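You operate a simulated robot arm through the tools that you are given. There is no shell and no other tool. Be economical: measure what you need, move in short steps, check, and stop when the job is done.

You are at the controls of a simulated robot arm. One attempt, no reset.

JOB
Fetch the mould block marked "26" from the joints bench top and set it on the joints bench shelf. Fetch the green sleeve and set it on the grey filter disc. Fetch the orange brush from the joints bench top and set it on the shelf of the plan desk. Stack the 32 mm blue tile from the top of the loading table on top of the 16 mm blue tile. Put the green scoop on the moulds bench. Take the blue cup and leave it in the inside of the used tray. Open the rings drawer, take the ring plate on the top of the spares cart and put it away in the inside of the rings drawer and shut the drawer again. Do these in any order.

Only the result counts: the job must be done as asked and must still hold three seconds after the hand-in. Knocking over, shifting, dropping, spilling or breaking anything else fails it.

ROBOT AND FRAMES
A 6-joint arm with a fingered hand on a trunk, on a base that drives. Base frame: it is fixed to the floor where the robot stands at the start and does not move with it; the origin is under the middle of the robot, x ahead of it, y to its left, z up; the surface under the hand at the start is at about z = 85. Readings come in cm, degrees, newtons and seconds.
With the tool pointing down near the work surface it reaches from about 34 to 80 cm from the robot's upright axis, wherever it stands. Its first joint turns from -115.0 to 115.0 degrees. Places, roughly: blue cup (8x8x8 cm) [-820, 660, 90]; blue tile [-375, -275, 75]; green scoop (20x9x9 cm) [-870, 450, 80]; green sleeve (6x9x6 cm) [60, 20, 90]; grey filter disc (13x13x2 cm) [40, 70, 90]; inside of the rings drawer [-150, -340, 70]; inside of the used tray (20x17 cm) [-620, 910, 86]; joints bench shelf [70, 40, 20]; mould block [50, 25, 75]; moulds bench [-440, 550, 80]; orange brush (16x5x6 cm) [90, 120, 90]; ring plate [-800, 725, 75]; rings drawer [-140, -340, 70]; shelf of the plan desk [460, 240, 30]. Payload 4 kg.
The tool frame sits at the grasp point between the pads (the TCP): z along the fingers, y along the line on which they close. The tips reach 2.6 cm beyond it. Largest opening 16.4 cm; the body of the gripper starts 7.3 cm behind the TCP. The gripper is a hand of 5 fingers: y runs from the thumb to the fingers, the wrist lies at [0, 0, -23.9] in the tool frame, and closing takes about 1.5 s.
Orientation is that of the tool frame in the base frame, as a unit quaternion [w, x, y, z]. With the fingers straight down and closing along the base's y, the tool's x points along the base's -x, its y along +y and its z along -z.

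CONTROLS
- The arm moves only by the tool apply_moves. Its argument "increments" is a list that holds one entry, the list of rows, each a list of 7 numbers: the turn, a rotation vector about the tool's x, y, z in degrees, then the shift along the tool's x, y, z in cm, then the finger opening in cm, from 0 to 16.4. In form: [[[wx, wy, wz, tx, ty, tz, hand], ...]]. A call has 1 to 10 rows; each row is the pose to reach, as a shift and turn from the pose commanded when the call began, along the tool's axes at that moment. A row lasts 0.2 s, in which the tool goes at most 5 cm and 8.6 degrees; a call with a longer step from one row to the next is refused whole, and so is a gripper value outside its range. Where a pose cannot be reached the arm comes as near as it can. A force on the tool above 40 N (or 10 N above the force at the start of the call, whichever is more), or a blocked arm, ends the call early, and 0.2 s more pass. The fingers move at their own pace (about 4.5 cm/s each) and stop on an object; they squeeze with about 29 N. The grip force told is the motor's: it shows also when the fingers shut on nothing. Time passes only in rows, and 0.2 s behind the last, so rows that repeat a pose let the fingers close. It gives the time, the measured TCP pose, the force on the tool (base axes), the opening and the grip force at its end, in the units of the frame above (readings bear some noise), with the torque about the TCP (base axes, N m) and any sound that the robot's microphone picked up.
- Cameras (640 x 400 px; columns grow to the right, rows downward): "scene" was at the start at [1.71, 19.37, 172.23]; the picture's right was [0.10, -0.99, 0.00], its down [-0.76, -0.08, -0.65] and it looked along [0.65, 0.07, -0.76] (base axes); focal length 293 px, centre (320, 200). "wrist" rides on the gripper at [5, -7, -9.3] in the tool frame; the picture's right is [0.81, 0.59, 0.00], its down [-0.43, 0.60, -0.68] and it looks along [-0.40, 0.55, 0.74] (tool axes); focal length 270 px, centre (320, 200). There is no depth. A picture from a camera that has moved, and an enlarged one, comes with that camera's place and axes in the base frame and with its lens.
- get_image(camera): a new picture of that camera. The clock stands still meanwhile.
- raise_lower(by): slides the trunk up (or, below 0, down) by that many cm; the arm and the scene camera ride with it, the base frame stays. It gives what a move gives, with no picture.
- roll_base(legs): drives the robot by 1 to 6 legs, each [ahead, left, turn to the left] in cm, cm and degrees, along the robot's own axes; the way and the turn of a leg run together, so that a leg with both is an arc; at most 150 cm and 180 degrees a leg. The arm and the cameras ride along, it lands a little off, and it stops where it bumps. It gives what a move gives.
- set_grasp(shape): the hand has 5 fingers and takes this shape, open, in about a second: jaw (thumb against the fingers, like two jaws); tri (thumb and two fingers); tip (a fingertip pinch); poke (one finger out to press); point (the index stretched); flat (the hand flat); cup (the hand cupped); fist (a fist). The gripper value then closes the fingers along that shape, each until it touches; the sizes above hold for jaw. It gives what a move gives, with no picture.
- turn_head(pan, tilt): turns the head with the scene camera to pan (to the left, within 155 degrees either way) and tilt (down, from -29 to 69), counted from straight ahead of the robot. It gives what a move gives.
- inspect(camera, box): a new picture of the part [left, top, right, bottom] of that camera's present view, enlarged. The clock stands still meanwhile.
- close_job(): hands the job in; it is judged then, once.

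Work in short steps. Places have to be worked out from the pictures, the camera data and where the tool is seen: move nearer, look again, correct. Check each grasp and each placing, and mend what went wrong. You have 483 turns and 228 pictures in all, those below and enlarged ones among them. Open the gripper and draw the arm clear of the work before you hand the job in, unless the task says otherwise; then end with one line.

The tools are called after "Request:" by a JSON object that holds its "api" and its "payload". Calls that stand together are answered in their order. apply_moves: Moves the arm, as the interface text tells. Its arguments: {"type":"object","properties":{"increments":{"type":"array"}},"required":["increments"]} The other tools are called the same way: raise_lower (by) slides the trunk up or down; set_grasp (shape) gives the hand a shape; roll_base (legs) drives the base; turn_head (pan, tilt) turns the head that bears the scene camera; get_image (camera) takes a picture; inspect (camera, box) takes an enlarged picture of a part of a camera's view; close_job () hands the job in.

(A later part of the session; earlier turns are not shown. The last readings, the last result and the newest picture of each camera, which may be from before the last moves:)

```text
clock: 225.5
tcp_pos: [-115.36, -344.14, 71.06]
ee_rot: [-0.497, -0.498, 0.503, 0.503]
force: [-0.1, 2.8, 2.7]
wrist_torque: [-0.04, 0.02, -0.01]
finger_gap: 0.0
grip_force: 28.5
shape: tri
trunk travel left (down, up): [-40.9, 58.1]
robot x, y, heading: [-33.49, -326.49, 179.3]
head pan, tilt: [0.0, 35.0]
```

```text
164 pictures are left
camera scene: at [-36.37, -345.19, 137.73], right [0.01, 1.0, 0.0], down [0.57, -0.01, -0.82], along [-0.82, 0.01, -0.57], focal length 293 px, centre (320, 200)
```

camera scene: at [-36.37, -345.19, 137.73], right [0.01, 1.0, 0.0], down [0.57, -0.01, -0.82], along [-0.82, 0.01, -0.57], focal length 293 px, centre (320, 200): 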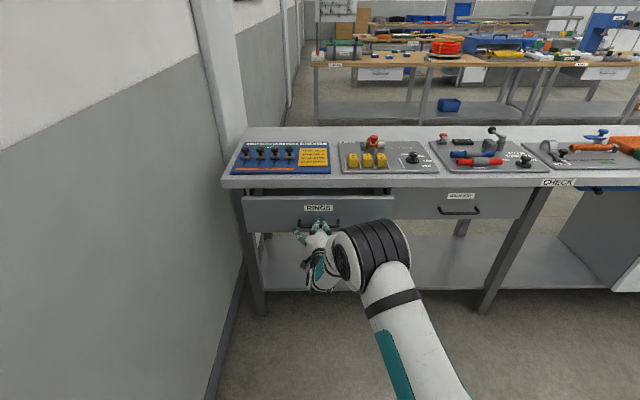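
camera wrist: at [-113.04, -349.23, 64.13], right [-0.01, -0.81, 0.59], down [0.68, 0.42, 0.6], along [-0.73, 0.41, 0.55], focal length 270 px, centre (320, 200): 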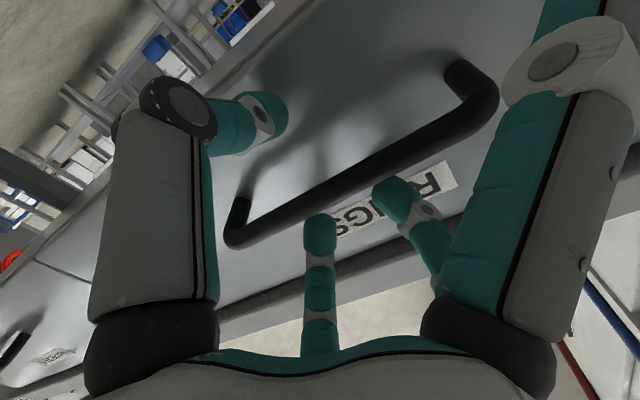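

The drawer came out about 7 cm. I keep pulling.

Request:
{"api": "apply_moves", "payload": {"increments": [[[0, 0, 0, 0, 0, -2, 0], [0, 0, 0, 0, 0, -4, 0], [0, 0, 0, 0, 0, -6, 0], [0, 0, 0, 0, 0, -8, 0], [0, 0, 0, 0, 0, -10, 0], [0, 0, 0, 0, 0, -12, 0], [0, 0, 0, 0, 0, -14, 0], [0, 0, 0, 0, 0, -16, 0], [0, 0, 0, 0, 0, -18, 0], [0, 0, 0, 0, 0, -18, 0]]]}}

Request:
{"api": "get_image", "payload": {"camera": "scene"}}

```text
clock: 227.7
tcp_pos: [-98.16, -345.1, 71.73]
ee_rot: [-0.486, -0.504, 0.502, 0.507]
force: [0.9, 15.1, -28.7]
wrist_torque: [0.17, 0.03, 0.02]
finger_gap: 0.0
grip_force: 29.0
shape: tri
out of reach, approached as far as the arm can: row 7, 8, 9, 10
trunk travel left (down, up): [-40.9, 58.1]
robot x, y, heading: [-33.37, -326.39, 179.3]
head pan, tilt: [0.0, 35.0]
```

```text
163 pictures are left
camera scene: at [-36.64, -345.16, 137.71], right [0.01, 1.0, 0.0], down [0.58, -0.01, -0.82], along [-0.82, 0.01, -0.58], focal length 293 px, centre (320, 200)
```

scene: 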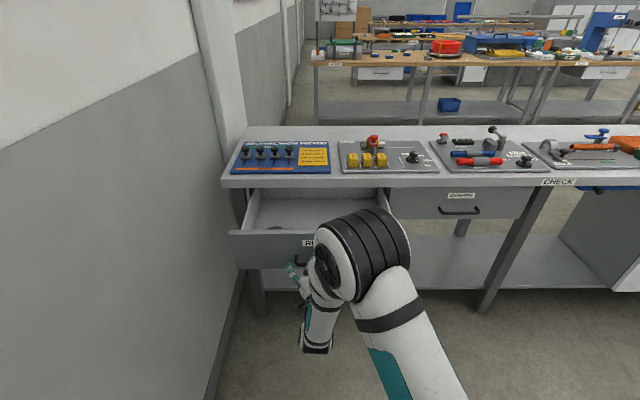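

The drawer is open about 23 cm. I open the fingers to release the handle.

Request:
{"api": "apply_moves", "payload": {"increments": [[[0, 0, 0, 0, 0, 1, 3], [0, 0, 0, 0, 0, 1, 6], [0, 0, 0, 0, 0, 1, 8], [0, 0, 0, 0, 0, 1, 8], [0, 0, 0, 0, 0, 1, 8]]]}}

Request:
{"api": "inspect", "payload": {"camera": "scene", "box": [220, 180, 420, 305]}}

Request:
{"api": "get_image", "payload": {"camera": "wrist"}}

```text
clock: 228.9
tcp_pos: [-99.39, -345.62, 72.42]
ee_rot: [-0.493, -0.499, 0.502, 0.506]
force: [0.3, 0.5, 0.3]
wrist_torque: [0.03, -0.01, 0.02]
finger_gap: 7.96
grip_force: 0.0
shape: tri
out of reach, approached as far as the arm can: row 1, 2, 3, 4, 5
trunk travel left (down, up): [-40.9, 58.1]
robot x, y, heading: [-33.21, -326.81, 179.2]
head pan, tilt: [0.0, 35.0]
```

```text
3.20 times, centred on (320, 242) of scene
camera zoom: at [-36.4, -345.22, 137.73], right [0.01, 1.0, 0.0], down [0.57, -0.01, -0.82], along [-0.82, 0.01, -0.57], focal length 938 px, centre (320, 64)
```

zoom: 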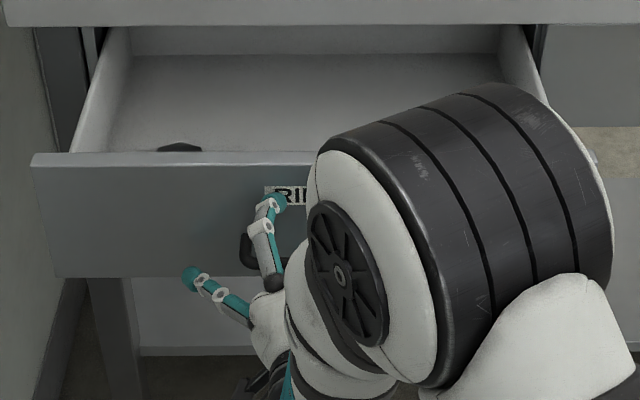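

```text
161 pictures are left
camera wrist: at [-90.02, -350.81, 65.46], right [-0.01, -0.81, 0.58], down [0.68, 0.42, 0.6], along [-0.73, 0.4, 0.55], focal length 270 px, centre (320, 200)
```

wrist: 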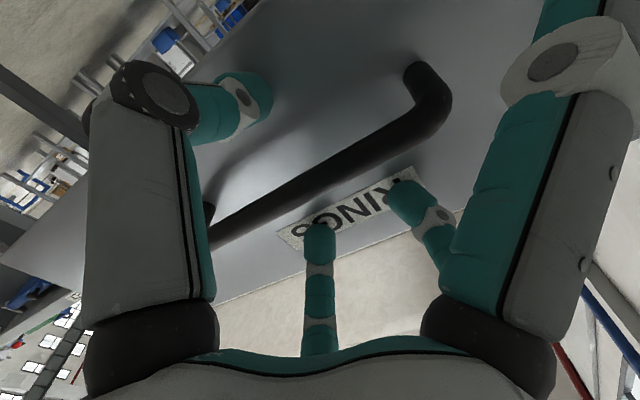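

The handle is free and the drawer open. I back off, bring the tool vertical again and raise up for travel.

Request:
{"api": "roll_base", "payload": {"legs": [[-24, 0, 0]]}}

Request:
{"api": "raise_lower", "payload": {"by": 40}}

Request:
{"api": "apply_moves", "payload": {"increments": [[[8.4, 0, 0, 0, 0.5, 0, 8], [16.8, 0, 0, 0, 1, 0, 8], [25.2, 0, 0, 0, 1.5, 0, 8], [33.6, 0, 0, 0, 2, 0, 8], [42, 0, 0, 0, 2.5, 0, 8], [50.4, 0, 0, 0, 3, 0, 8], [58.8, 0, 0, 0, 3.5, 0, 8], [67.2, 0, 0, 0, 4, 0, 8], [75.6, 0, 0, 0, 4.5, 0, 8], [84, 0, 0, 0, 5, 0, 8]]]}}

Request:
{"api": "get_image", "payload": {"camera": "scene"}}

```text
clock: 230.7
tcp_pos: [-75.29, -345.69, 72.33]
ee_rot: [-0.492, -0.499, 0.502, 0.506]
force: [-0.2, 0.0, 0.9]
wrist_torque: [0.01, -0.03, 0.04]
finger_gap: 7.95
grip_force: 0.0
shape: tri
trunk travel left (down, up): [-40.9, 58.1]
robot x, y, heading: [-9.22, -327.16, 179.3]
head pan, tilt: [0.0, 35.0]
```

```text
clock: 234.5
tcp_pos: [-75.3, -345.72, 112.25]
ee_rot: [-0.492, -0.498, 0.503, 0.507]
force: [0.8, -0.7, -0.4]
wrist_torque: [-0.03, 0.02, 0.0]
finger_gap: 7.95
grip_force: 0.1
shape: tri
trunk travel left (down, up): [-80.9, 18.1]
robot x, y, heading: [-9.5, -326.93, 179.4]
head pan, tilt: [0.0, 35.0]
```

```text
clock: 236.7
tcp_pos: [-75.35, -345.87, 117.33]
ee_rot: [-0.032, -0.7, 0.712, 0.039]
force: [0.2, 0.2, 0.5]
wrist_torque: [-0.01, 0.0, 0.0]
finger_gap: 7.97
grip_force: 0.0
shape: tri
trunk travel left (down, up): [-80.9, 18.1]
robot x, y, heading: [-8.92, -327.09, 179.2]
head pan, tilt: [0.0, 35.0]
```

```text
160 pictures are left
camera scene: at [-12.51, -345.52, 177.73], right [0.01, 1.0, 0.0], down [0.57, -0.01, -0.82], along [-0.82, 0.01, -0.57], focal length 293 px, centre (320, 200)
```

scene: 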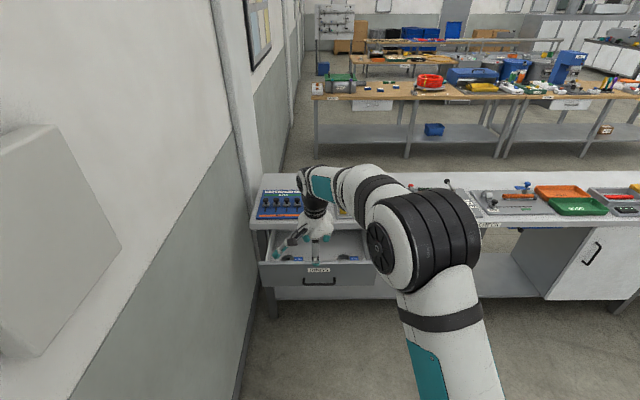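

I level the tool, pull the arm in, and inspect the drawer's inside once.

Request:
{"api": "apply_moves", "payload": {"increments": [[[5.8, 0, 0, 0, 0, 0, 8], [5.8, 0, 0, -3, -3, 0, 8], [5.8, 0, 0, -6, -6, 0, 8], [5.8, 0, 0, -9, -9, 0, 8], [5.8, 0, 0, -12, -12, 0, 8], [5.8, 0, 0, -14, -15, 0, 8], [5.8, 0, 0, -14, -15, 0, 8]]]}}

Request:
{"api": "inspect", "payload": {"camera": "scene", "box": [240, 180, 400, 290]}}

```text
clock: 238.3
tcp_pos: [-60.25, -332.05, 115.7]
ee_rot: [0.003, -0.701, 0.713, 0.003]
force: [-0.5, -0.4, 0.9]
wrist_torque: [-0.03, -0.03, 0.01]
finger_gap: 7.97
grip_force: 0.0
shape: tri
trunk travel left (down, up): [-80.9, 18.1]
robot x, y, heading: [-9.05, -326.9, 179.3]
head pan, tilt: [0.0, 35.0]
```

```text
3.64 times, centred on (320, 235) of scene
camera zoom: at [-12.48, -345.55, 177.72], right [0.01, 1.0, 0.0], down [0.57, -0.01, -0.82], along [-0.82, 0.01, -0.57], focal length 1066 px, centre (320, 73)
```

zoom: 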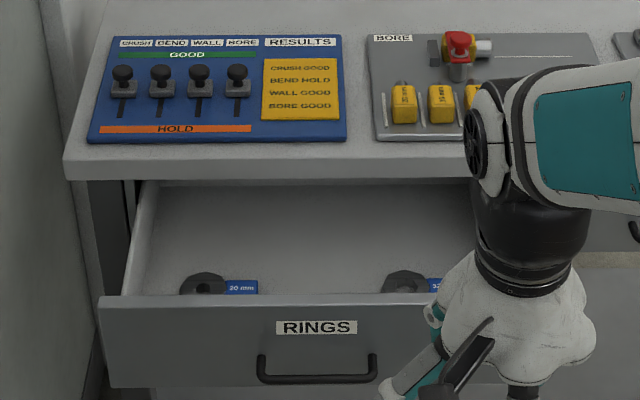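

The drawer holds two ring plates near its front with free room behind. Now I travel: forward a bit, then strafe right up the aisle to y≈263.

Request:
{"api": "roll_base", "payload": {"legs": [[40, 0, 0.7], [0, -150, 0], [0, -150, 0], [0, -150, 0], [0, -142, 0]]}}

Request:
{"api": "turn_head", "payload": {"pan": 0, "tilt": 25}}

Request:
{"api": "get_image", "payload": {"camera": "scene"}}

```text
clock: 268.6
tcp_pos: [-97.12, 260.74, 115.81]
ee_rot: [0.002, -0.706, 0.708, 0.004]
force: [0.2, 0.2, 0.2]
wrist_torque: [-0.02, 0.02, 0.01]
finger_gap: 8.0
grip_force: 0.0
shape: tri
trunk travel left (down, up): [-80.9, 18.1]
robot x, y, heading: [-46.61, 266.66, -180.0]
head pan, tilt: [0.0, 35.0]
```

```text
clock: 269.3
tcp_pos: [-97.02, 260.62, 115.82]
ee_rot: [0.003, -0.706, 0.708, 0.004]
force: [-0.8, -0.6, -0.5]
wrist_torque: [0.01, -0.03, -0.01]
finger_gap: 8.0
grip_force: 0.1
shape: tri
trunk travel left (down, up): [-80.9, 18.1]
robot x, y, heading: [-46.25, 266.46, -179.8]
head pan, tilt: [0.0, 25.0]
```

```text
158 pictures are left
camera scene: at [-49.49, 248.01, 179.3], right [0.0, 1.0, 0.0], down [0.42, 0.0, -0.91], along [-0.91, 0.0, -0.42], focal length 293 px, centre (320, 200)
```

scene: 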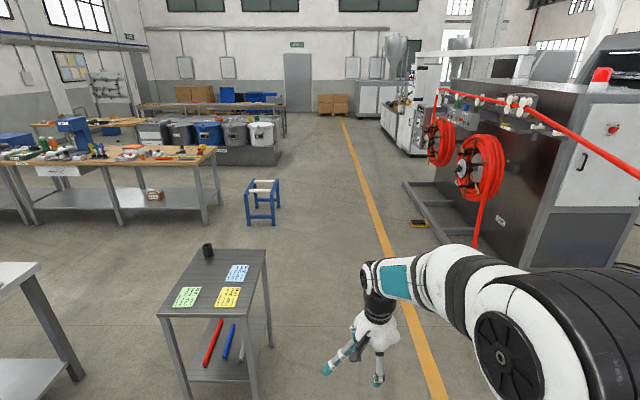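

The way is clear: the small table ends at y≈218, and the aisle between the grey bench and the wooden tables runs at x≈-262. I drive there, ending in front of the tiles at y≈-275.

Request:
{"api": "roll_base", "payload": {"legs": [[150, 0, 0], [66, 0, 0], [0, 150, 0], [0, 150, 0], [0, 150, 0], [0, 90, 0]]}}

Request:
{"api": "turn_head", "payload": {"pan": 0, "tilt": 40}}

Request:
{"api": "get_image", "payload": {"camera": "scene"}}

```text
clock: 305.7
tcp_pos: [-314.0, -281.25, 116.0]
ee_rot: [0.003, -0.705, 0.71, 0.005]
force: [-0.4, -0.3, -0.3]
wrist_torque: [0.02, 0.01, 0.01]
finger_gap: 7.99
grip_force: 0.1
shape: tri
trunk travel left (down, up): [-80.9, 18.1]
robot x, y, heading: [-263.15, -275.64, 179.7]
head pan, tilt: [0.0, 25.0]
```

```text
clock: 306.4
tcp_pos: [-313.97, -281.3, 115.73]
ee_rot: [0.003, -0.705, 0.71, 0.005]
force: [0.1, 0.2, -0.6]
wrist_torque: [-0.02, 0.03, -0.02]
finger_gap: 7.98
grip_force: 0.0
shape: tri
trunk travel left (down, up): [-80.9, 18.1]
robot x, y, heading: [-263.05, -275.91, 179.8]
head pan, tilt: [0.0, 40.0]
```

```text
157 pictures are left
camera scene: at [-265.75, -294.12, 176.98], right [0.0, 1.0, 0.0], down [0.64, 0.0, -0.77], along [-0.77, 0.0, -0.64], focal length 293 px, centre (320, 200)
```

scene: 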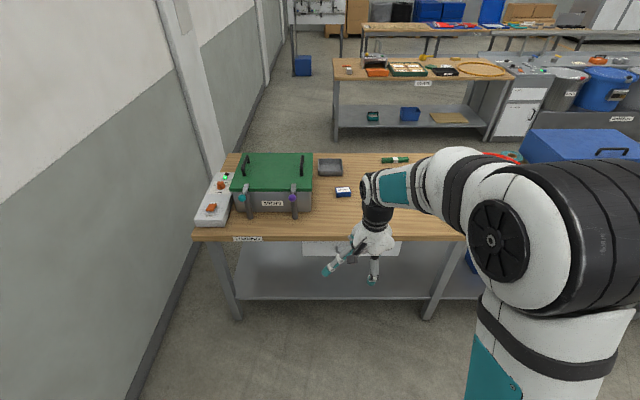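

The arm hides two tiles; I swing the hand to the right, move in 30 cm and look again.

Request:
{"api": "apply_moves", "payload": {"increments": [[[0, 0, 0, -4, 0, 0, 8], [0, 0, 0, -8, 0, 0, 8], [0, 0, 0, -12, 0, 0, 8], [0, 0, 0, -16, 0, 0, 8], [0, 0, 0, -20, 0, 0, 8], [0, 0, 0, -24, 0, 0, 8], [0, 0, 0, -28, 0, 0, 8], [0, 0, 0, -28, 0, 0, 8]]]}}

Request:
{"api": "roll_base", "payload": {"legs": [[33, 0, 0]]}}

Request:
{"api": "turn_head", "payload": {"pan": -5, "tilt": 50}}

Request:
{"api": "get_image", "payload": {"camera": "scene"}}

```text
clock: 308.2
tcp_pos: [-313.61, -253.11, 116.17]
ee_rot: [0.003, -0.705, 0.709, 0.004]
force: [0.3, 0.4, 0.0]
wrist_torque: [0.0, -0.03, -0.02]
finger_gap: 7.99
grip_force: 0.0
shape: tri
trunk travel left (down, up): [-80.9, 18.1]
robot x, y, heading: [-263.44, -275.56, 180.0]
head pan, tilt: [0.0, 40.0]
```

```text
clock: 310.4
tcp_pos: [-346.72, -253.15, 116.19]
ee_rot: [0.003, -0.705, 0.709, 0.004]
force: [-0.6, -0.9, -0.6]
wrist_torque: [-0.02, -0.05, 0.03]
finger_gap: 7.98
grip_force: 0.0
shape: tri
trunk travel left (down, up): [-80.9, 18.1]
robot x, y, heading: [-296.11, -275.7, 179.9]
head pan, tilt: [0.0, 40.0]
```

```text
clock: 311.1
tcp_pos: [-346.7, -253.02, 116.15]
ee_rot: [0.004, -0.706, 0.709, 0.004]
force: [0.4, -0.7, -0.8]
wrist_torque: [0.02, 0.01, -0.02]
finger_gap: 8.01
grip_force: 0.0
shape: tri
trunk travel left (down, up): [-80.9, 18.1]
robot x, y, heading: [-295.92, -275.66, 179.9]
head pan, tilt: [-5.0, 50.0]
```

```text
156 pictures are left
camera scene: at [-297.85, -293.37, 175.56], right [0.09, 1.0, 0.0], down [0.76, -0.07, -0.64], along [-0.64, 0.06, -0.77], focal length 293 px, centre (320, 200)
```

scene: 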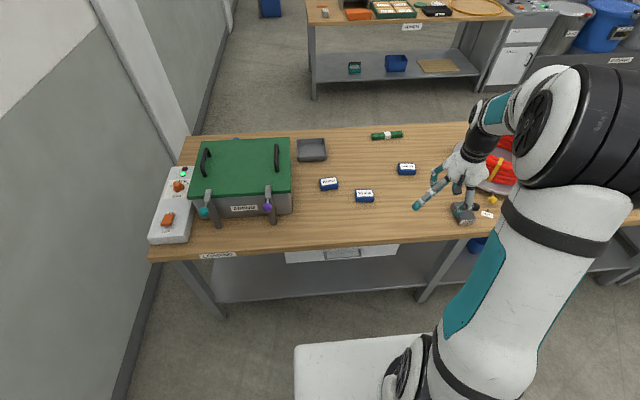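

Request:
{"api": "inspect", "payload": {"camera": "scene", "box": [305, 145, 433, 225]}}

```text
5.00 times, centred on (369, 185) of scene
camera zoom: at [-297.85, -293.37, 175.56], right [0.09, 1.0, 0.0], down [0.76, -0.07, -0.64], along [-0.64, 0.06, -0.77], focal length 1466 px, centre (75, 275)
```

zoom: 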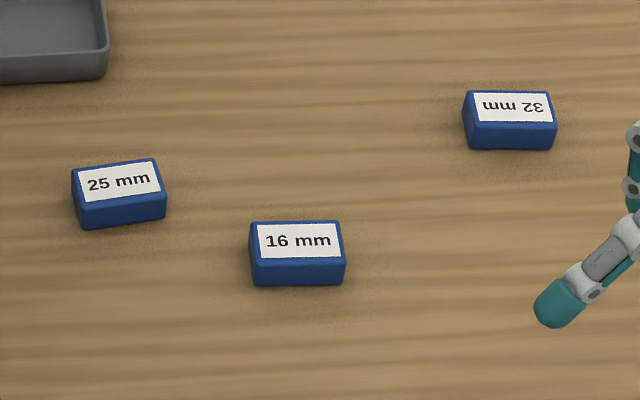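

From left to right the tiles read 25, 16, 32. The 32 is at about (-386, -247) and the 16 at about (-372.5, -268.5), each roughly 7.3 x 4.2 x 3 cm. I move 14 cm closer and 25 cm to the right to have both within reach.

Request:
{"api": "roll_base", "payload": {"legs": [[0, -25, 0], [14, 0, 0]]}}

Request:
{"api": "get_image", "payload": {"camera": "scene"}}

Request:
{"api": "get_image", "payload": {"camera": "wrist"}}

```text
clock: 313.9
tcp_pos: [-360.86, -228.79, 116.08]
ee_rot: [0.004, -0.706, 0.708, 0.004]
force: [-0.6, 0.4, 0.1]
wrist_torque: [-0.02, -0.02, 0.01]
finger_gap: 7.97
grip_force: 0.0
shape: tri
trunk travel left (down, up): [-80.9, 18.1]
robot x, y, heading: [-310.14, -250.97, 180.1]
head pan, tilt: [-5.0, 50.0]
```

```text
154 pictures are left
camera scene: at [-312.06, -268.9, 175.56], right [0.09, 1.0, 0.0], down [0.76, -0.07, -0.64], along [-0.64, 0.06, -0.77], focal length 293 px, centre (320, 200)
```

scene: 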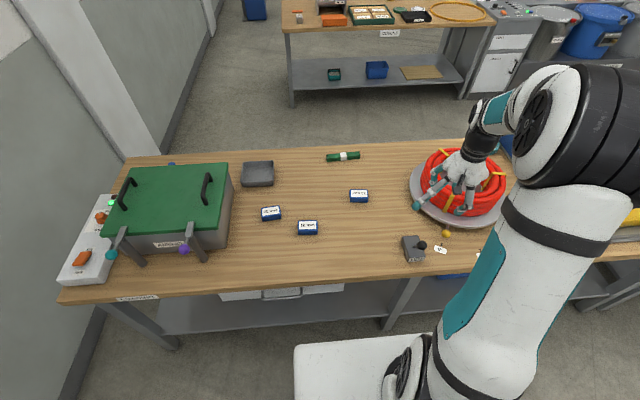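

```text
153 pictures are left
camera wrist: at [-353.84, -233.93, 125.47], right [-0.59, -0.81, -0.01], down [-0.59, 0.43, 0.68], along [-0.55, 0.41, -0.73], focal length 270 px, centre (320, 200)
```

wrist: 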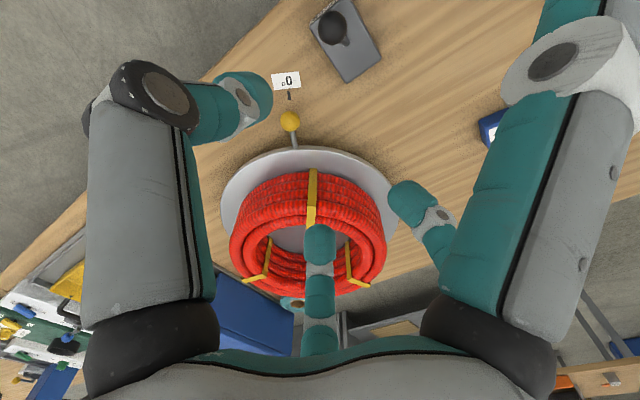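

Fresh fix: 32 tile at (-386, -247), 16 tile at (-372.7, -268). I go above the 32 tile with a 6° yaw and descend to a hover.

Request:
{"api": "apply_moves", "payload": {"increments": [[[0, 0, 1, 2.5, 3.2, 0, 8], [0, 0, 2, 5, 6.4, 0, 8], [0, 0, 3, 7.5, 9.6, 0, 8], [0, 0, 4, 10, 12.8, 0, 8], [0, 0, 5, 12.5, 16, 0, 8], [0, 0, 6, 15, 19.2, 0, 8], [0, 0, 6.3, 17.5, 22.4, 2, 8], [0, 0, 6.3, 18.1, 25.1, 6, 8], [0, 0, 6.3, 18.1, 25.1, 10.5, 8], [0, 0, 6.3, 18.1, 25.1, 15, 8]]]}}

Request:
{"api": "get_image", "payload": {"camera": "wrist"}}

Request:
{"api": "inspect", "payload": {"camera": "scene", "box": [250, 130, 442, 250]}}

```text
clock: 316.1
tcp_pos: [-385.88, -246.53, 100.97]
ee_rot: [0.005, -0.665, 0.747, 0.004]
force: [-0.6, 0.1, 0.3]
wrist_torque: [-0.04, -0.04, -0.02]
finger_gap: 8.0
grip_force: 0.1
shape: tri
trunk travel left (down, up): [-80.9, 18.1]
robot x, y, heading: [-310.3, -251.4, 179.9]
head pan, tilt: [-5.0, 50.0]
```

```text
152 pictures are left
camera wrist: at [-379.59, -252.57, 110.36], right [-0.68, -0.74, -0.01], down [-0.54, 0.49, 0.68], along [-0.5, 0.47, -0.73], focal length 270 px, centre (320, 200)
```

wrist: 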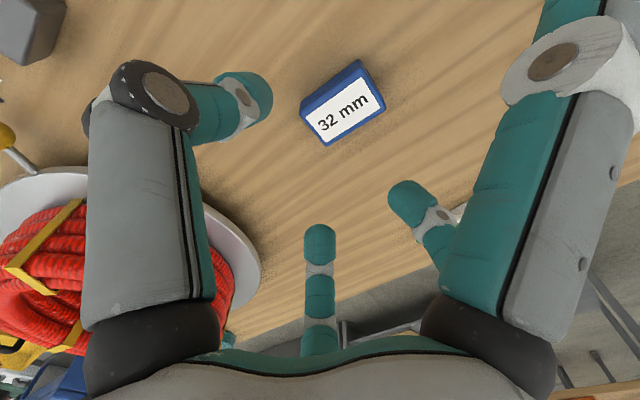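

```text
3.33 times, centred on (346, 190) of scene
camera zoom: at [-312.03, -268.9, 175.56], right [0.09, 1.0, 0.0], down [0.76, -0.07, -0.64], along [-0.64, 0.06, -0.77], focal length 978 px, centre (233, 233)
```

zoom: 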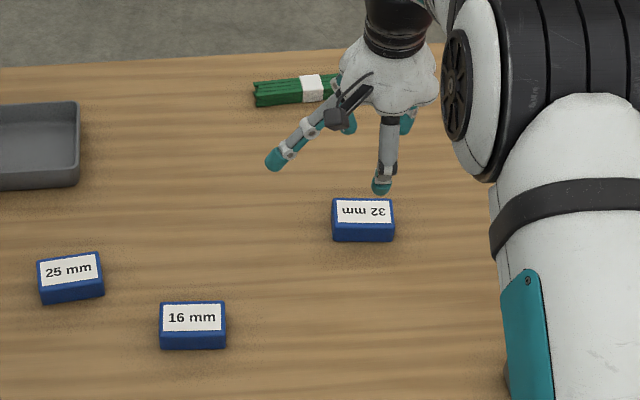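

The wrist camera puts the 32 tile at about (-388.8, -246.6). I correct and descend to a closer hover.

Request:
{"api": "apply_moves", "payload": {"increments": [[[0, 0, 0, 0.4, 2.7, 0, 8], [0, 0, 0, 0.4, 2.7, 4, 8], [0, 0, 0, 0.4, 2.7, 7, 8], [0, 0, 0, 0.4, 2.7, 7, 8]]]}}

Request:
{"api": "get_image", "payload": {"camera": "wrist"}}

```text
clock: 317.1
tcp_pos: [-388.5, -246.5, 94.19]
ee_rot: [0.004, -0.666, 0.746, 0.004]
force: [0.1, -1.1, 0.2]
wrist_torque: [0.01, -0.02, -0.01]
finger_gap: 7.99
grip_force: 0.0
shape: tri
trunk travel left (down, up): [-80.9, 18.1]
robot x, y, heading: [-310.21, -251.24, 180.2]
head pan, tilt: [-5.0, 50.0]
```

```text
150 pictures are left
camera wrist: at [-382.21, -252.41, 103.46], right [-0.68, -0.74, -0.01], down [-0.54, 0.49, 0.68], along [-0.5, 0.47, -0.73], focal length 270 px, centre (320, 200)
```

wrist: 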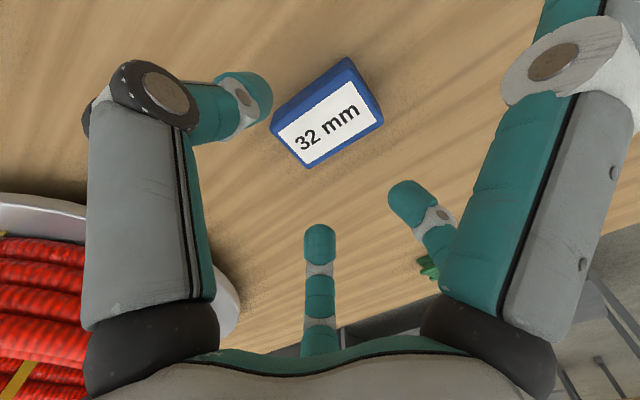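

Nearly centred (about 0.7 cm in -y to go). I descend and close on the tile.

Request:
{"api": "apply_moves", "payload": {"increments": [[[0, 0, 0, 0.7, 0, 2, 8], [0, 0, 0, 0.7, 0, 4, 8], [0, 0, 0, 0.7, 0, 5.9, 8], [0, 0, 0, 0.7, 0, 5.9, 2], [0, 0, 0, 0.7, 0, 5.9, 2], [0, 0, 0, 0.7, 0, 5.9, 2], [0, 0, 0, 0.7, 0, 5.9, 2], [0, 0, 0, 0.7, 0, 5.9, 2]]]}}

Request:
{"api": "get_image", "payload": {"camera": "wrist"}}

```text
clock: 318.9
tcp_pos: [-388.77, -247.14, 88.24]
ee_rot: [0.004, -0.666, 0.746, 0.005]
force: [-1.0, 0.4, 0.2]
wrist_torque: [0.01, -0.02, 0.01]
finger_gap: 2.04
grip_force: 0.2
shape: tri
trunk travel left (down, up): [-80.9, 18.1]
robot x, y, heading: [-310.38, -251.01, 180.1]
head pan, tilt: [-5.0, 50.0]
```

```text
149 pictures are left
camera wrist: at [-382.35, -253.07, 97.56], right [-0.68, -0.74, -0.01], down [-0.54, 0.49, 0.68], along [-0.5, 0.47, -0.73], focal length 270 px, centre (320, 200)
```

wrist: 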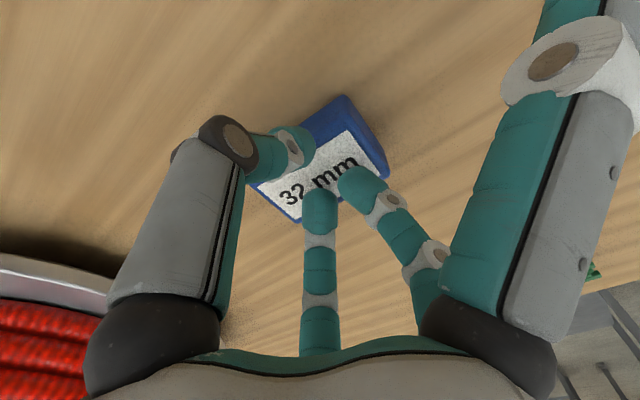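

The fingers closed above the tile: this table is lower than assumed (tile top ≈ 84.6, table ≈ 81.6), and the tile is at (-390, -246.1). I open, rise, roll 4 cm closer and go down again.

Request:
{"api": "apply_moves", "payload": {"increments": [[[0, 0, 0, 0, 0, -3, 8], [0, 0, 0, 0, 0, -6, 8], [0, 0, 0, 0, 0, -9, 8], [0, 0, 0, 0, 0, -9, 8], [0, 0, 0, 0, 0, -9, 8]]]}}

Request:
{"api": "roll_base", "payload": {"legs": [[4, 0, 0]]}}

Request:
{"api": "get_image", "payload": {"camera": "wrist"}}

```text
clock: 320.1
tcp_pos: [-388.78, -247.24, 97.16]
ee_rot: [0.003, -0.666, 0.746, 0.004]
force: [0.6, 0.1, 0.0]
wrist_torque: [-0.02, -0.01, 0.02]
finger_gap: 7.96
grip_force: 0.1
shape: tri
trunk travel left (down, up): [-80.9, 18.1]
robot x, y, heading: [-310.1, -251.06, 179.7]
head pan, tilt: [-5.0, 50.0]
```

```text
clock: 321.0
tcp_pos: [-392.81, -247.3, 97.0]
ee_rot: [0.003, -0.666, 0.746, 0.003]
force: [0.2, 0.3, -0.4]
wrist_torque: [-0.01, -0.02, 0.0]
finger_gap: 7.97
grip_force: 0.0
shape: tri
trunk travel left (down, up): [-80.9, 18.1]
robot x, y, heading: [-314.32, -250.86, 180.0]
head pan, tilt: [-5.0, 50.0]
```

```text
148 pictures are left
camera wrist: at [-386.51, -253.15, 106.33], right [-0.68, -0.74, -0.01], down [-0.54, 0.49, 0.68], along [-0.5, 0.47, -0.73], focal length 270 px, centre (320, 200)
```

wrist: 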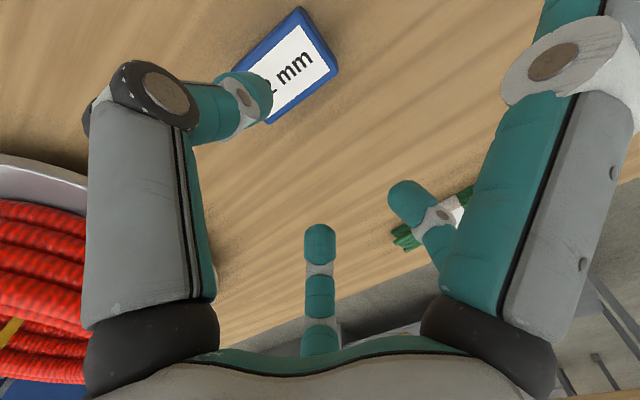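

The tile is confirmed at about (-389.8, -246.3). I correct, descend to z≈84.7 and close.

Request:
{"api": "apply_moves", "payload": {"increments": [[[0, 0, 0, -1.3, -2.9, 0, 8], [0, 0, 0, -1.3, -2.9, 4, 8], [0, 0, 0, -1.3, -2.9, 8, 8], [0, 0, 0, -1.3, -2.9, 11, 8], [0, 0, 0, -1.3, -2.9, 12.2, 8], [0, 0, 0, -1.3, -2.9, 12.2, 8]]]}}

Request:
{"api": "get_image", "payload": {"camera": "wrist"}}

```text
clock: 322.4
tcp_pos: [-389.77, -245.95, 85.09]
ee_rot: [0.004, -0.666, 0.746, 0.004]
force: [-0.7, 0.5, -0.5]
wrist_torque: [-0.01, 0.01, 0.01]
finger_gap: 7.96
grip_force: 0.0
shape: tri
trunk travel left (down, up): [-80.9, 18.1]
robot x, y, heading: [-314.06, -250.67, 180.1]
head pan, tilt: [-5.0, 50.0]
```

```text
147 pictures are left
camera wrist: at [-383.43, -251.92, 94.32], right [-0.68, -0.74, -0.01], down [-0.54, 0.49, 0.68], along [-0.5, 0.47, -0.73], focal length 270 px, centre (320, 200)
```

wrist: 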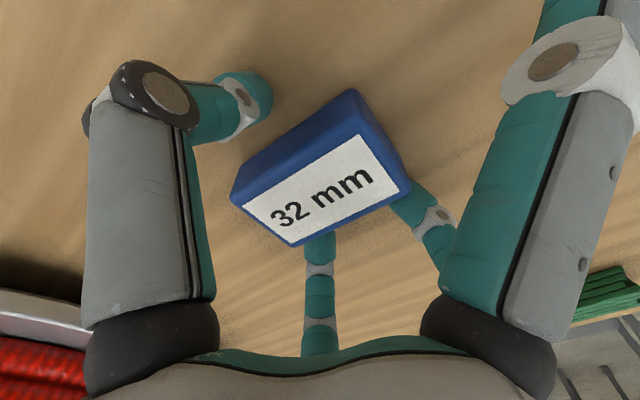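

The tile is now between the fingers. I lower 0.5 cm and close.

Request:
{"api": "apply_moves", "payload": {"increments": [[[0, 0, 0, 0, 0, 0.4, 8], [0, 0, 0, 0, 0, 0.4, 2], [0, 0, 0, 0, 0, 0.4, 2], [0, 0, 0, 0, 0, 0.4, 2], [0, 0, 0, 0, 0, 0.4, 2], [0, 0, 0, 0, 0, 0.4, 2], [0, 0, 0, 0, 0, 0.4, 2]]]}}

```text
clock: 324.0
tcp_pos: [-389.89, -245.98, 84.54]
ee_rot: [0.003, -0.666, 0.746, 0.004]
force: [-1.0, -0.6, 6.3]
wrist_torque: [-0.11, -0.01, 0.0]
finger_gap: 5.59
grip_force: 29.0
shape: tri
trunk travel left (down, up): [-80.9, 18.1]
robot x, y, heading: [-313.61, -251.07, 180.3]
head pan, tilt: [-5.0, 50.0]
```

Gripped (gap 5.59, 29 N). I lift to z≈97 and move toward the 16 tile at about (-375.7, -267.6), halting a little short to look.

Request:
{"api": "apply_moves", "payload": {"increments": [[[0, 0, 0, 0, 0, -4, 2], [0, 0, 0, 0, 0, -8, 2], [0, 0, 0, 0, 0, -12.5, 2], [0, 0, 0, 2.5, -2.5, -12.5, 2], [0, 0, 0, 5, -5, -12.5, 2], [0, 0, 0, 7.5, -7.5, -12.5, 2], [0, 0, 0, 10, -10.5, -12.5, 2], [0, 0, 0, 12, -13, -12.5, 2], [0, 0, 0, 12, -13, -12.5, 2]]]}}

Request:
{"api": "get_image", "payload": {"camera": "wrist"}}

Request:
{"api": "inspect", "payload": {"camera": "scene", "box": [250, 150, 410, 250]}}

```text
clock: 326.0
tcp_pos: [-378.08, -259.63, 97.06]
ee_rot: [0.003, -0.665, 0.746, 0.005]
force: [-0.9, -0.2, -1.5]
wrist_torque: [0.01, -0.04, 0.01]
finger_gap: 5.57
grip_force: 29.5
shape: tri
trunk travel left (down, up): [-80.9, 18.1]
robot x, y, heading: [-314.03, -251.28, 179.9]
head pan, tilt: [-5.0, 50.0]
```

```text
146 pictures are left
camera wrist: at [-371.71, -265.58, 106.38], right [-0.68, -0.74, -0.01], down [-0.54, 0.49, 0.68], along [-0.5, 0.47, -0.73], focal length 270 px, centre (320, 200)
```

wrist: 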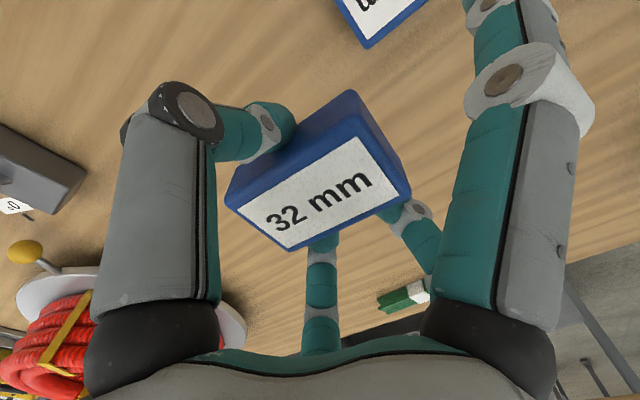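

```text
4.00 times, centred on (330, 200) of scene
camera zoom: at [-315.85, -268.88, 175.56], right [0.09, 1.0, 0.0], down [0.76, -0.07, -0.64], along [-0.64, 0.06, -0.77], focal length 1173 px, centre (280, 200)
```

zoom: 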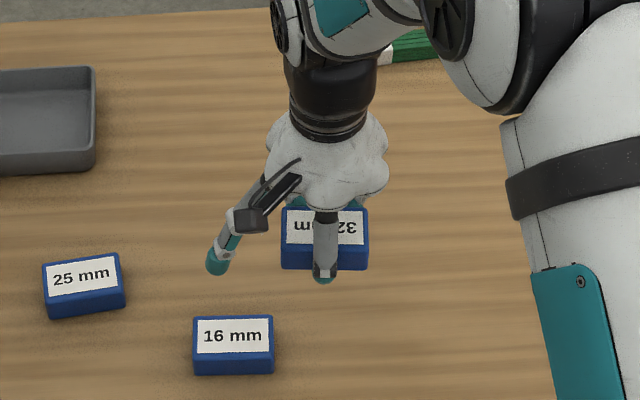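

Projection checks out; the 16 tile is at (-375.7, -267.6), turned about 3° less. I move over it and descend to just above contact.

Request:
{"api": "apply_moves", "payload": {"increments": [[[0, 0, -1.5, 3.8, -1.6, 0, 2], [0, 0, -3, 7.7, -3.3, 0, 2], [0, 0, -3, 7.7, -3.3, 3, 2], [0, 0, -3, 7.7, -3.3, 6, 2], [0, 0, -3, 7.7, -3.3, 8, 2], [0, 0, -3, 7.7, -3.3, 8, 2]]]}}

Request:
{"api": "inspect", "payload": {"camera": "scene", "box": [250, 150, 410, 250]}}

Request:
{"api": "get_image", "payload": {"camera": "wrist"}}

```text
clock: 327.4
tcp_pos: [-375.57, -267.6, 88.78]
ee_rot: [0.003, -0.685, 0.728, 0.005]
force: [-0.2, 0.8, -1.4]
wrist_torque: [0.0, 0.02, -0.01]
finger_gap: 5.55
grip_force: 28.7
shape: tri
trunk travel left (down, up): [-80.9, 18.1]
robot x, y, heading: [-314.09, -251.15, -180.2]
head pan, tilt: [-5.0, 50.0]
```

```text
4.00 times, centred on (330, 200) of scene
camera zoom: at [-315.79, -268.92, 175.56], right [0.09, 1.0, 0.0], down [0.76, -0.07, -0.64], along [-0.64, 0.06, -0.77], focal length 1173 px, centre (280, 200)
```

zoom: 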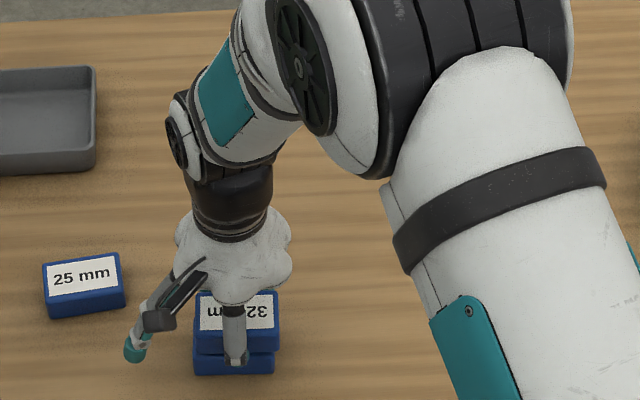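

```text
143 pictures are left
camera wrist: at [-368.96, -273.19, 98.16], right [-0.64, -0.77, -0.01], down [-0.57, 0.46, 0.68], along [-0.52, 0.44, -0.73], focal length 270 px, centre (320, 200)
```

wrist: 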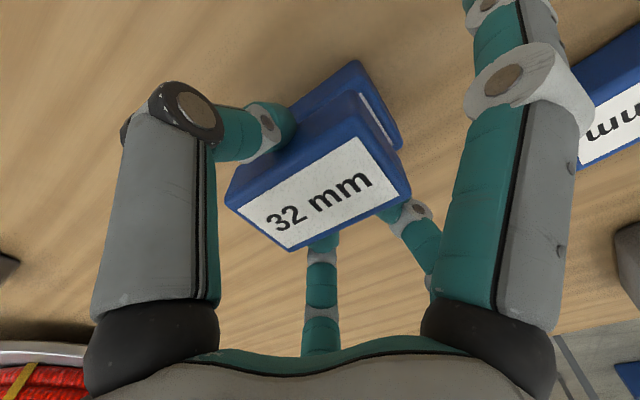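

I zoom in to judge the alignment before lowering.

Request:
{"api": "inspect", "payload": {"camera": "scene", "box": [285, 215, 333, 250]}}

```text
11.43 times, centred on (309, 232) of scene
camera zoom: at [-315.79, -268.92, 175.56], right [0.09, 1.0, 0.0], down [0.76, -0.07, -0.64], along [-0.64, 0.06, -0.77], focal length 3352 px, centre (446, -171)
```

zoom: 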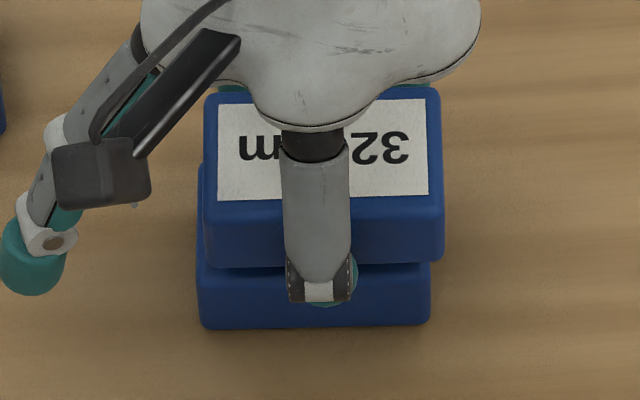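

The upper tile is about 0.5 cm too far in +x and 0.4 in +y. I shift it and lower to contact.

Request:
{"api": "apply_moves", "payload": {"increments": [[[0, 0, 0, 0.43, 0.48, 0, 2], [0, 0, 0, 0.43, 0.48, 0.5, 2], [0, 0, 0, 0.43, 0.48, 0.8, 2], [0, 0, 0, 0.43, 0.48, 1.1, 2], [0, 0, 0, 0.43, 0.48, 1.1, 2]]]}}

Request:
{"api": "inspect", "payload": {"camera": "scene", "box": [285, 215, 333, 250]}}

```text
clock: 328.6
tcp_pos: [-376.14, -267.89, 87.74]
ee_rot: [0.004, -0.686, 0.728, 0.003]
force: [-0.1, 0.0, -1.1]
wrist_torque: [-0.04, 0.01, 0.03]
finger_gap: 5.56
grip_force: 29.0
shape: tri
trunk travel left (down, up): [-80.9, 18.1]
robot x, y, heading: [-314.23, -250.86, 180.1]
head pan, tilt: [-5.0, 50.0]
```

```text
11.43 times, centred on (309, 232) of scene
camera zoom: at [-315.82, -268.92, 175.56], right [0.09, 1.0, 0.0], down [0.76, -0.07, -0.64], along [-0.64, 0.06, -0.77], focal length 3352 px, centre (446, -171)
```

zoom: 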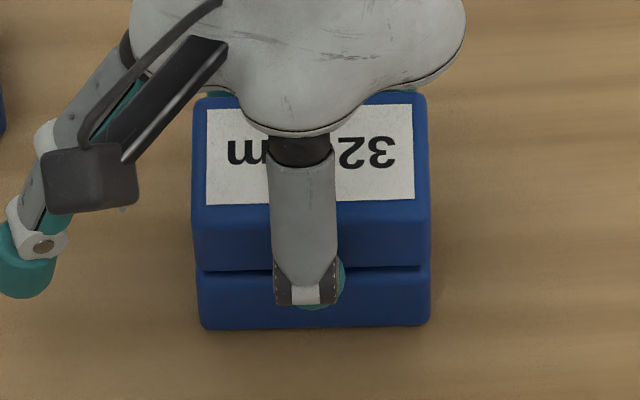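

Well aligned. I lower by small steps to feel contact.

Request:
{"api": "apply_moves", "payload": {"increments": [[[0, 0, 0, 0, 0, 0.2, 2], [0, 0, 0, 0, 0, 0.4, 2], [0, 0, 0, 0, 0, 0.4, 2]]]}}

```text
clock: 329.4
tcp_pos: [-376.15, -267.88, 87.44]
ee_rot: [0.001, -0.685, 0.729, 0.005]
force: [1.2, -0.9, 10.3]
wrist_torque: [0.01, -0.13, 0.0]
finger_gap: 5.55
grip_force: 28.8
shape: tri
trunk travel left (down, up): [-80.9, 18.1]
robot x, y, heading: [-313.93, -250.67, -180.0]
head pan, tilt: [-5.0, 50.0]
```

Contact at 10 N. I ease off 0.1, open and rise.

Request:
{"api": "apply_moves", "payload": {"increments": [[[0, 0, 0, 0, 0, -0.15, 2], [0, 0, 0, 0, 0, -0.15, 5], [0, 0, 0, 0, 0, -0.15, 8], [0, 0, 0, 0, 0, -0.15, 9], [0, 0, 0, 0, 0, -0.15, 9], [0, 0, 0, 0, 0, -4, 9], [0, 0, 0, 0, 0, -8, 9], [0, 0, 0, 0, 0, -13, 9], [0, 0, 0, 0, 0, -18, 9], [0, 0, 0, 0, 0, -22, 9]]]}}

Request:
{"api": "inspect", "payload": {"camera": "scene", "box": [270, 200, 350, 250]}}

```text
clock: 331.6
tcp_pos: [-376.19, -268.03, 109.37]
ee_rot: [0.004, -0.685, 0.728, 0.003]
force: [-0.3, -0.2, -0.3]
wrist_torque: [0.02, 0.0, -0.01]
finger_gap: 8.94
grip_force: 0.1
shape: tri
trunk travel left (down, up): [-80.9, 18.1]
robot x, y, heading: [-314.28, -251.17, 180.1]
head pan, tilt: [-5.0, 50.0]
```

```text
8.00 times, centred on (310, 225) of scene
camera zoom: at [-315.72, -268.9, 175.55], right [0.09, 1.0, 0.0], down [0.76, -0.07, -0.64], along [-0.64, 0.06, -0.77], focal length 2346 px, centre (400, 0)
```

zoom: 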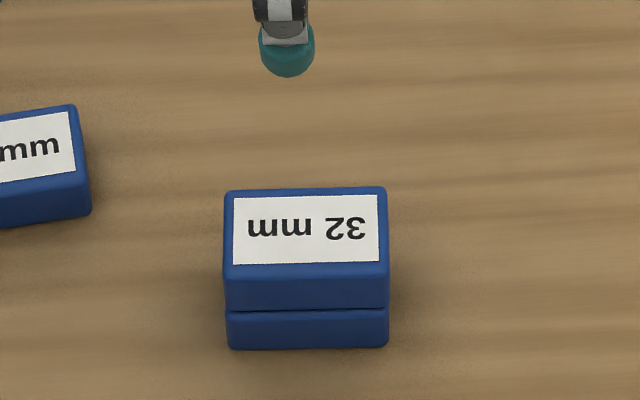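

The 32 tile sits squarely on the 16. I back off, retract the arm, raise a bit and travel north then west along y≈280.

Request:
{"api": "roll_base", "payload": {"legs": [[-52, 0, 0]]}}

Request:
{"api": "apply_moves", "payload": {"increments": [[[0, 0, 0, 0, -4, -2, 9], [0, 0, 0, 0, -8, -4, 9], [0, 0, 0, 0, -12, -6, 9], [0, 0, 0, 0, -14, -8, 9], [0, 0, 0, 0, -14, -8, 9]]]}}

Request:
{"api": "roll_base", "payload": {"legs": [[0, -150, 0], [0, -150, 0], [0, -150, 0], [0, -85, 0], [150, 0, 0]]}}

Request:
{"api": "turn_head", "payload": {"pan": 0, "tilt": 20}}

Request:
{"api": "get_image", "payload": {"camera": "scene"}}

```text
clock: 334.6
tcp_pos: [-324.66, -268.35, 109.43]
ee_rot: [0.004, -0.687, 0.726, 0.003]
force: [1.3, -0.7, 0.9]
wrist_torque: [0.0, 0.01, 0.05]
finger_gap: 8.96
grip_force: 0.2
shape: tri
trunk travel left (down, up): [-80.9, 18.1]
robot x, y, heading: [-262.54, -250.91, -179.6]
head pan, tilt: [-5.0, 50.0]
```

```text
clock: 335.8
tcp_pos: [-310.55, -269.07, 117.19]
ee_rot: [0.003, -0.686, 0.727, 0.003]
force: [0.4, 0.3, -1.2]
wrist_torque: [0.01, 0.0, 0.01]
finger_gap: 8.97
grip_force: 0.0
shape: tri
trunk travel left (down, up): [-80.9, 18.1]
robot x, y, heading: [-262.75, -250.99, -179.6]
head pan, tilt: [-5.0, 50.0]
```

```text
clock: 368.3
tcp_pos: [-446.01, 275.5, 117.16]
ee_rot: [0.004, -0.661, 0.751, 0.003]
force: [-0.1, 0.6, -0.6]
wrist_torque: [0.04, 0.02, 0.03]
finger_gap: 8.95
grip_force: 0.2
shape: tri
trunk travel left (down, up): [-80.9, 18.1]
robot x, y, heading: [-397.1, 290.28, 176.2]
head pan, tilt: [-5.0, 50.0]
```

```text
clock: 369.3
tcp_pos: [-445.91, 275.39, 117.18]
ee_rot: [0.003, -0.661, 0.75, 0.004]
force: [0.8, 0.3, -0.6]
wrist_torque: [-0.01, -0.01, 0.0]
finger_gap: 8.98
grip_force: 0.0
shape: tri
trunk travel left (down, up): [-80.9, 18.1]
robot x, y, heading: [-397.31, 290.37, 176.2]
head pan, tilt: [0.0, 20.0]
```

```text
139 pictures are left
camera scene: at [-401.62, 271.88, 180.11], right [0.06, 1.0, 0.0], down [0.34, -0.02, -0.94], along [-0.94, 0.06, -0.34], focal length 293 px, centre (320, 200)
```

scene: 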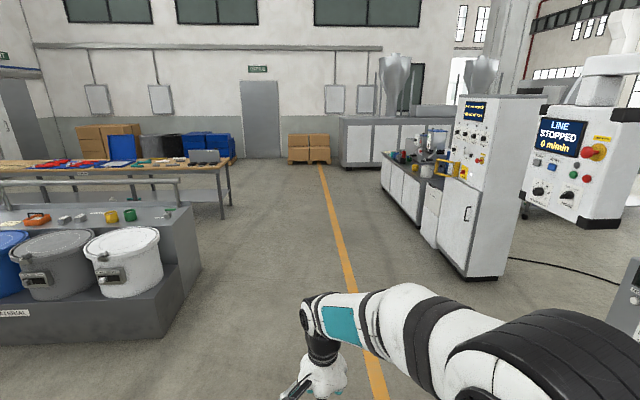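

Heading drifted to 176°. I look to the right for the moulds bench.

Request:
{"api": "turn_head", "payload": {"pan": -75, "tilt": 20}}

Request:
{"api": "get_image", "payload": {"camera": "scene"}}

Request:
{"api": "turn_head", "payload": {"pan": -125, "tilt": 20}}

Request:
{"api": "get_image", "payload": {"camera": "scene"}}

```text
clock: 370.7
tcp_pos: [-445.99, 275.55, 117.15]
ee_rot: [0.003, -0.661, 0.751, 0.004]
force: [-1.4, 0.3, 0.8]
wrist_torque: [0.01, -0.02, 0.02]
finger_gap: 8.98
grip_force: 0.1
shape: tri
trunk travel left (down, up): [-80.9, 18.1]
robot x, y, heading: [-397.37, 290.21, 176.4]
head pan, tilt: [-75.0, 20.0]
```

```text
138 pictures are left
camera scene: at [-394.16, 280.41, 180.12], right [0.98, 0.2, 0.0], down [0.07, -0.34, -0.94], along [-0.18, 0.92, -0.34], focal length 293 px, centre (320, 200)
```

scene: 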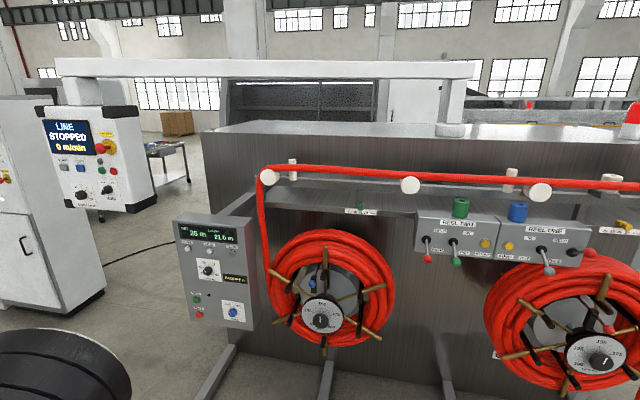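

```text
clock: 371.9
tcp_pos: [-446.02, 275.49, 117.27]
ee_rot: [0.003, -0.661, 0.75, 0.004]
force: [0.1, 0.6, -0.5]
wrist_torque: [-0.01, -0.01, -0.03]
finger_gap: 8.94
grip_force: 0.1
shape: tri
trunk travel left (down, up): [-80.9, 18.1]
robot x, y, heading: [-396.95, 290.1, 176.3]
head pan, tilt: [-125.0, 20.0]
```

```text
137 pictures are left
camera scene: at [-386.51, 278.55, 180.12], right [0.78, -0.62, 0.0], down [-0.21, -0.27, -0.94], along [0.59, 0.73, -0.34], focal length 293 px, centre (320, 200)
```

scene: 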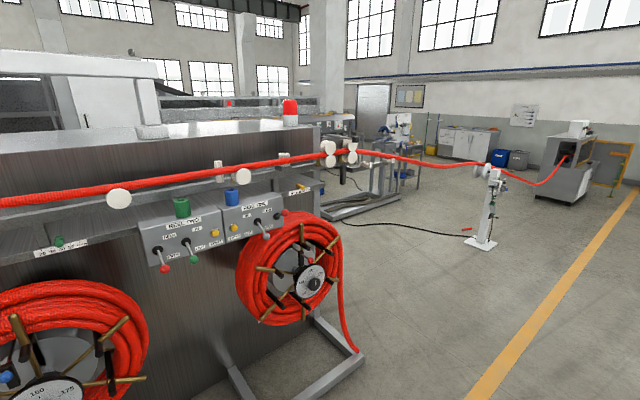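

The machine blocks direct access; the gap between it and the white cabinets is around x≈-583, and the hanging panel is at about (-507, 381). I drive to (-583, 290), face +y and look through the gap.

Request:
{"api": "roll_base", "payload": {"legs": [[0, 0, 3.8], [150, 0, 0], [36, 0, 0], [0, 0, -90]]}}

Request:
{"api": "turn_head", "payload": {"pan": 0, "tilt": 20}}

Request:
{"api": "get_image", "payload": {"camera": "scene"}}

```text
clock: 385.5
tcp_pos: [-601.22, 338.48, 117.2]
ee_rot: [0.005, 0.028, 1.0, 0.001]
force: [-0.7, -0.6, 0.4]
wrist_torque: [0.0, -0.03, 0.0]
finger_gap: 8.94
grip_force: 0.1
shape: tri
trunk travel left (down, up): [-80.9, 18.1]
robot x, y, heading: [-583.34, 290.84, 90.3]
head pan, tilt: [-125.0, 20.0]
```

```text
clock: 387.6
tcp_pos: [-601.21, 338.43, 117.16]
ee_rot: [0.005, 0.03, 1.0, 0.0]
force: [0.4, 0.2, -0.2]
wrist_torque: [0.0, -0.04, -0.01]
finger_gap: 8.96
grip_force: 0.1
shape: tri
trunk travel left (down, up): [-80.9, 18.1]
robot x, y, heading: [-583.11, 290.84, 90.0]
head pan, tilt: [0.0, 20.0]
```

```text
136 pictures are left
camera scene: at [-601.79, 294.02, 180.12], right [1.0, 0.0, 0.0], down [0.0, -0.34, -0.94], along [0.0, 0.94, -0.34], focal length 293 px, centre (320, 200)
```

scene: 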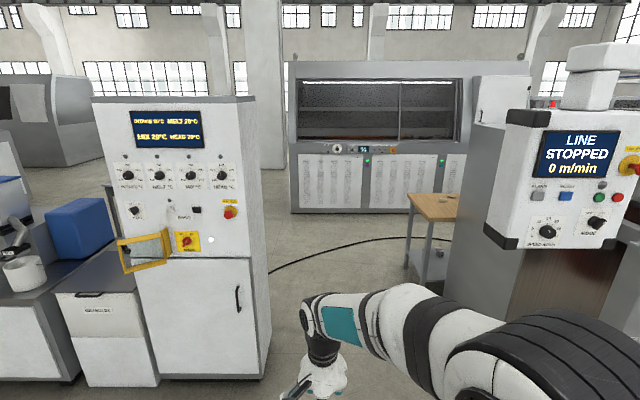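

The wooden moulds bench is visible beyond the gap to the right. I shift left 14 cm to centre in the gap and drive forward.

Request:
{"api": "roll_base", "payload": {"legs": [[0, 14, 0], [150, 0, 0], [60, 0, 0]]}}

Request:
{"api": "turn_head", "payload": {"pan": -60, "tilt": 25}}

Request:
{"api": "get_image", "payload": {"camera": "scene"}}

Request:
{"api": "turn_head", "payload": {"pan": 35, "tilt": 25}}

Request:
{"api": "get_image", "payload": {"camera": "scene"}}

```text
clock: 398.8
tcp_pos: [-612.78, 546.39, 117.29]
ee_rot: [0.006, 0.041, 0.999, 0.0]
force: [0.2, 0.2, 0.1]
wrist_torque: [-0.02, -0.03, 0.0]
finger_gap: 8.95
grip_force: 0.3
shape: tri
trunk travel left (down, up): [-80.9, 18.1]
robot x, y, heading: [-596.16, 498.41, 88.8]
head pan, tilt: [0.0, 20.0]
```

```text
clock: 400.1
tcp_pos: [-612.83, 546.27, 117.19]
ee_rot: [0.006, 0.041, 0.999, 0.0]
force: [-0.3, -0.7, -0.3]
wrist_torque: [-0.03, 0.0, 0.0]
finger_gap: 8.95
grip_force: 0.0
shape: tri
trunk travel left (down, up): [-80.9, 18.1]
robot x, y, heading: [-596.05, 497.75, 88.6]
head pan, tilt: [-60.0, 25.0]
```

```text
135 pictures are left
camera scene: at [-606.58, 497.01, 179.31], right [0.48, -0.88, 0.0], down [-0.37, -0.2, -0.91], along [0.79, 0.44, -0.42], focal length 293 px, centre (320, 200)
```

scene: 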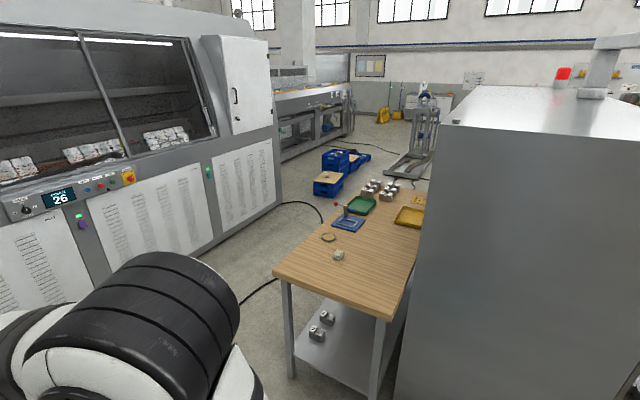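

```text
clock: 401.8
tcp_pos: [-612.78, 546.18, 117.25]
ee_rot: [0.004, 0.042, 0.999, 0.001]
force: [0.5, 0.2, 0.4]
wrist_torque: [0.02, 0.01, 0.01]
finger_gap: 8.97
grip_force: 0.2
shape: tri
trunk travel left (down, up): [-80.9, 18.1]
robot x, y, heading: [-595.88, 498.09, 88.9]
head pan, tilt: [35.0, 25.0]
```

```text
134 pictures are left
camera scene: at [-619.77, 500.21, 179.31], right [0.83, 0.56, 0.0], down [0.24, -0.35, -0.91], along [-0.5, 0.75, -0.42], focal length 293 px, centre (320, 200)
```

scene: 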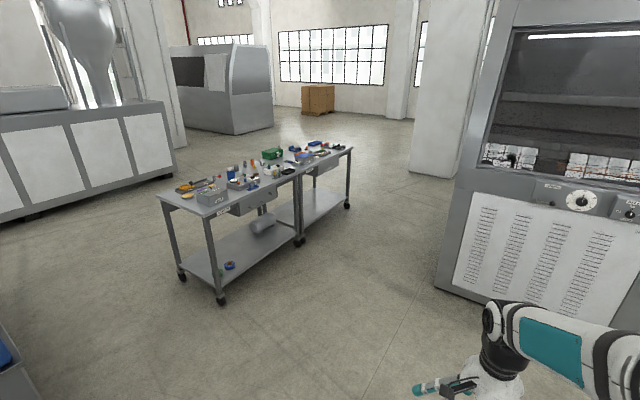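

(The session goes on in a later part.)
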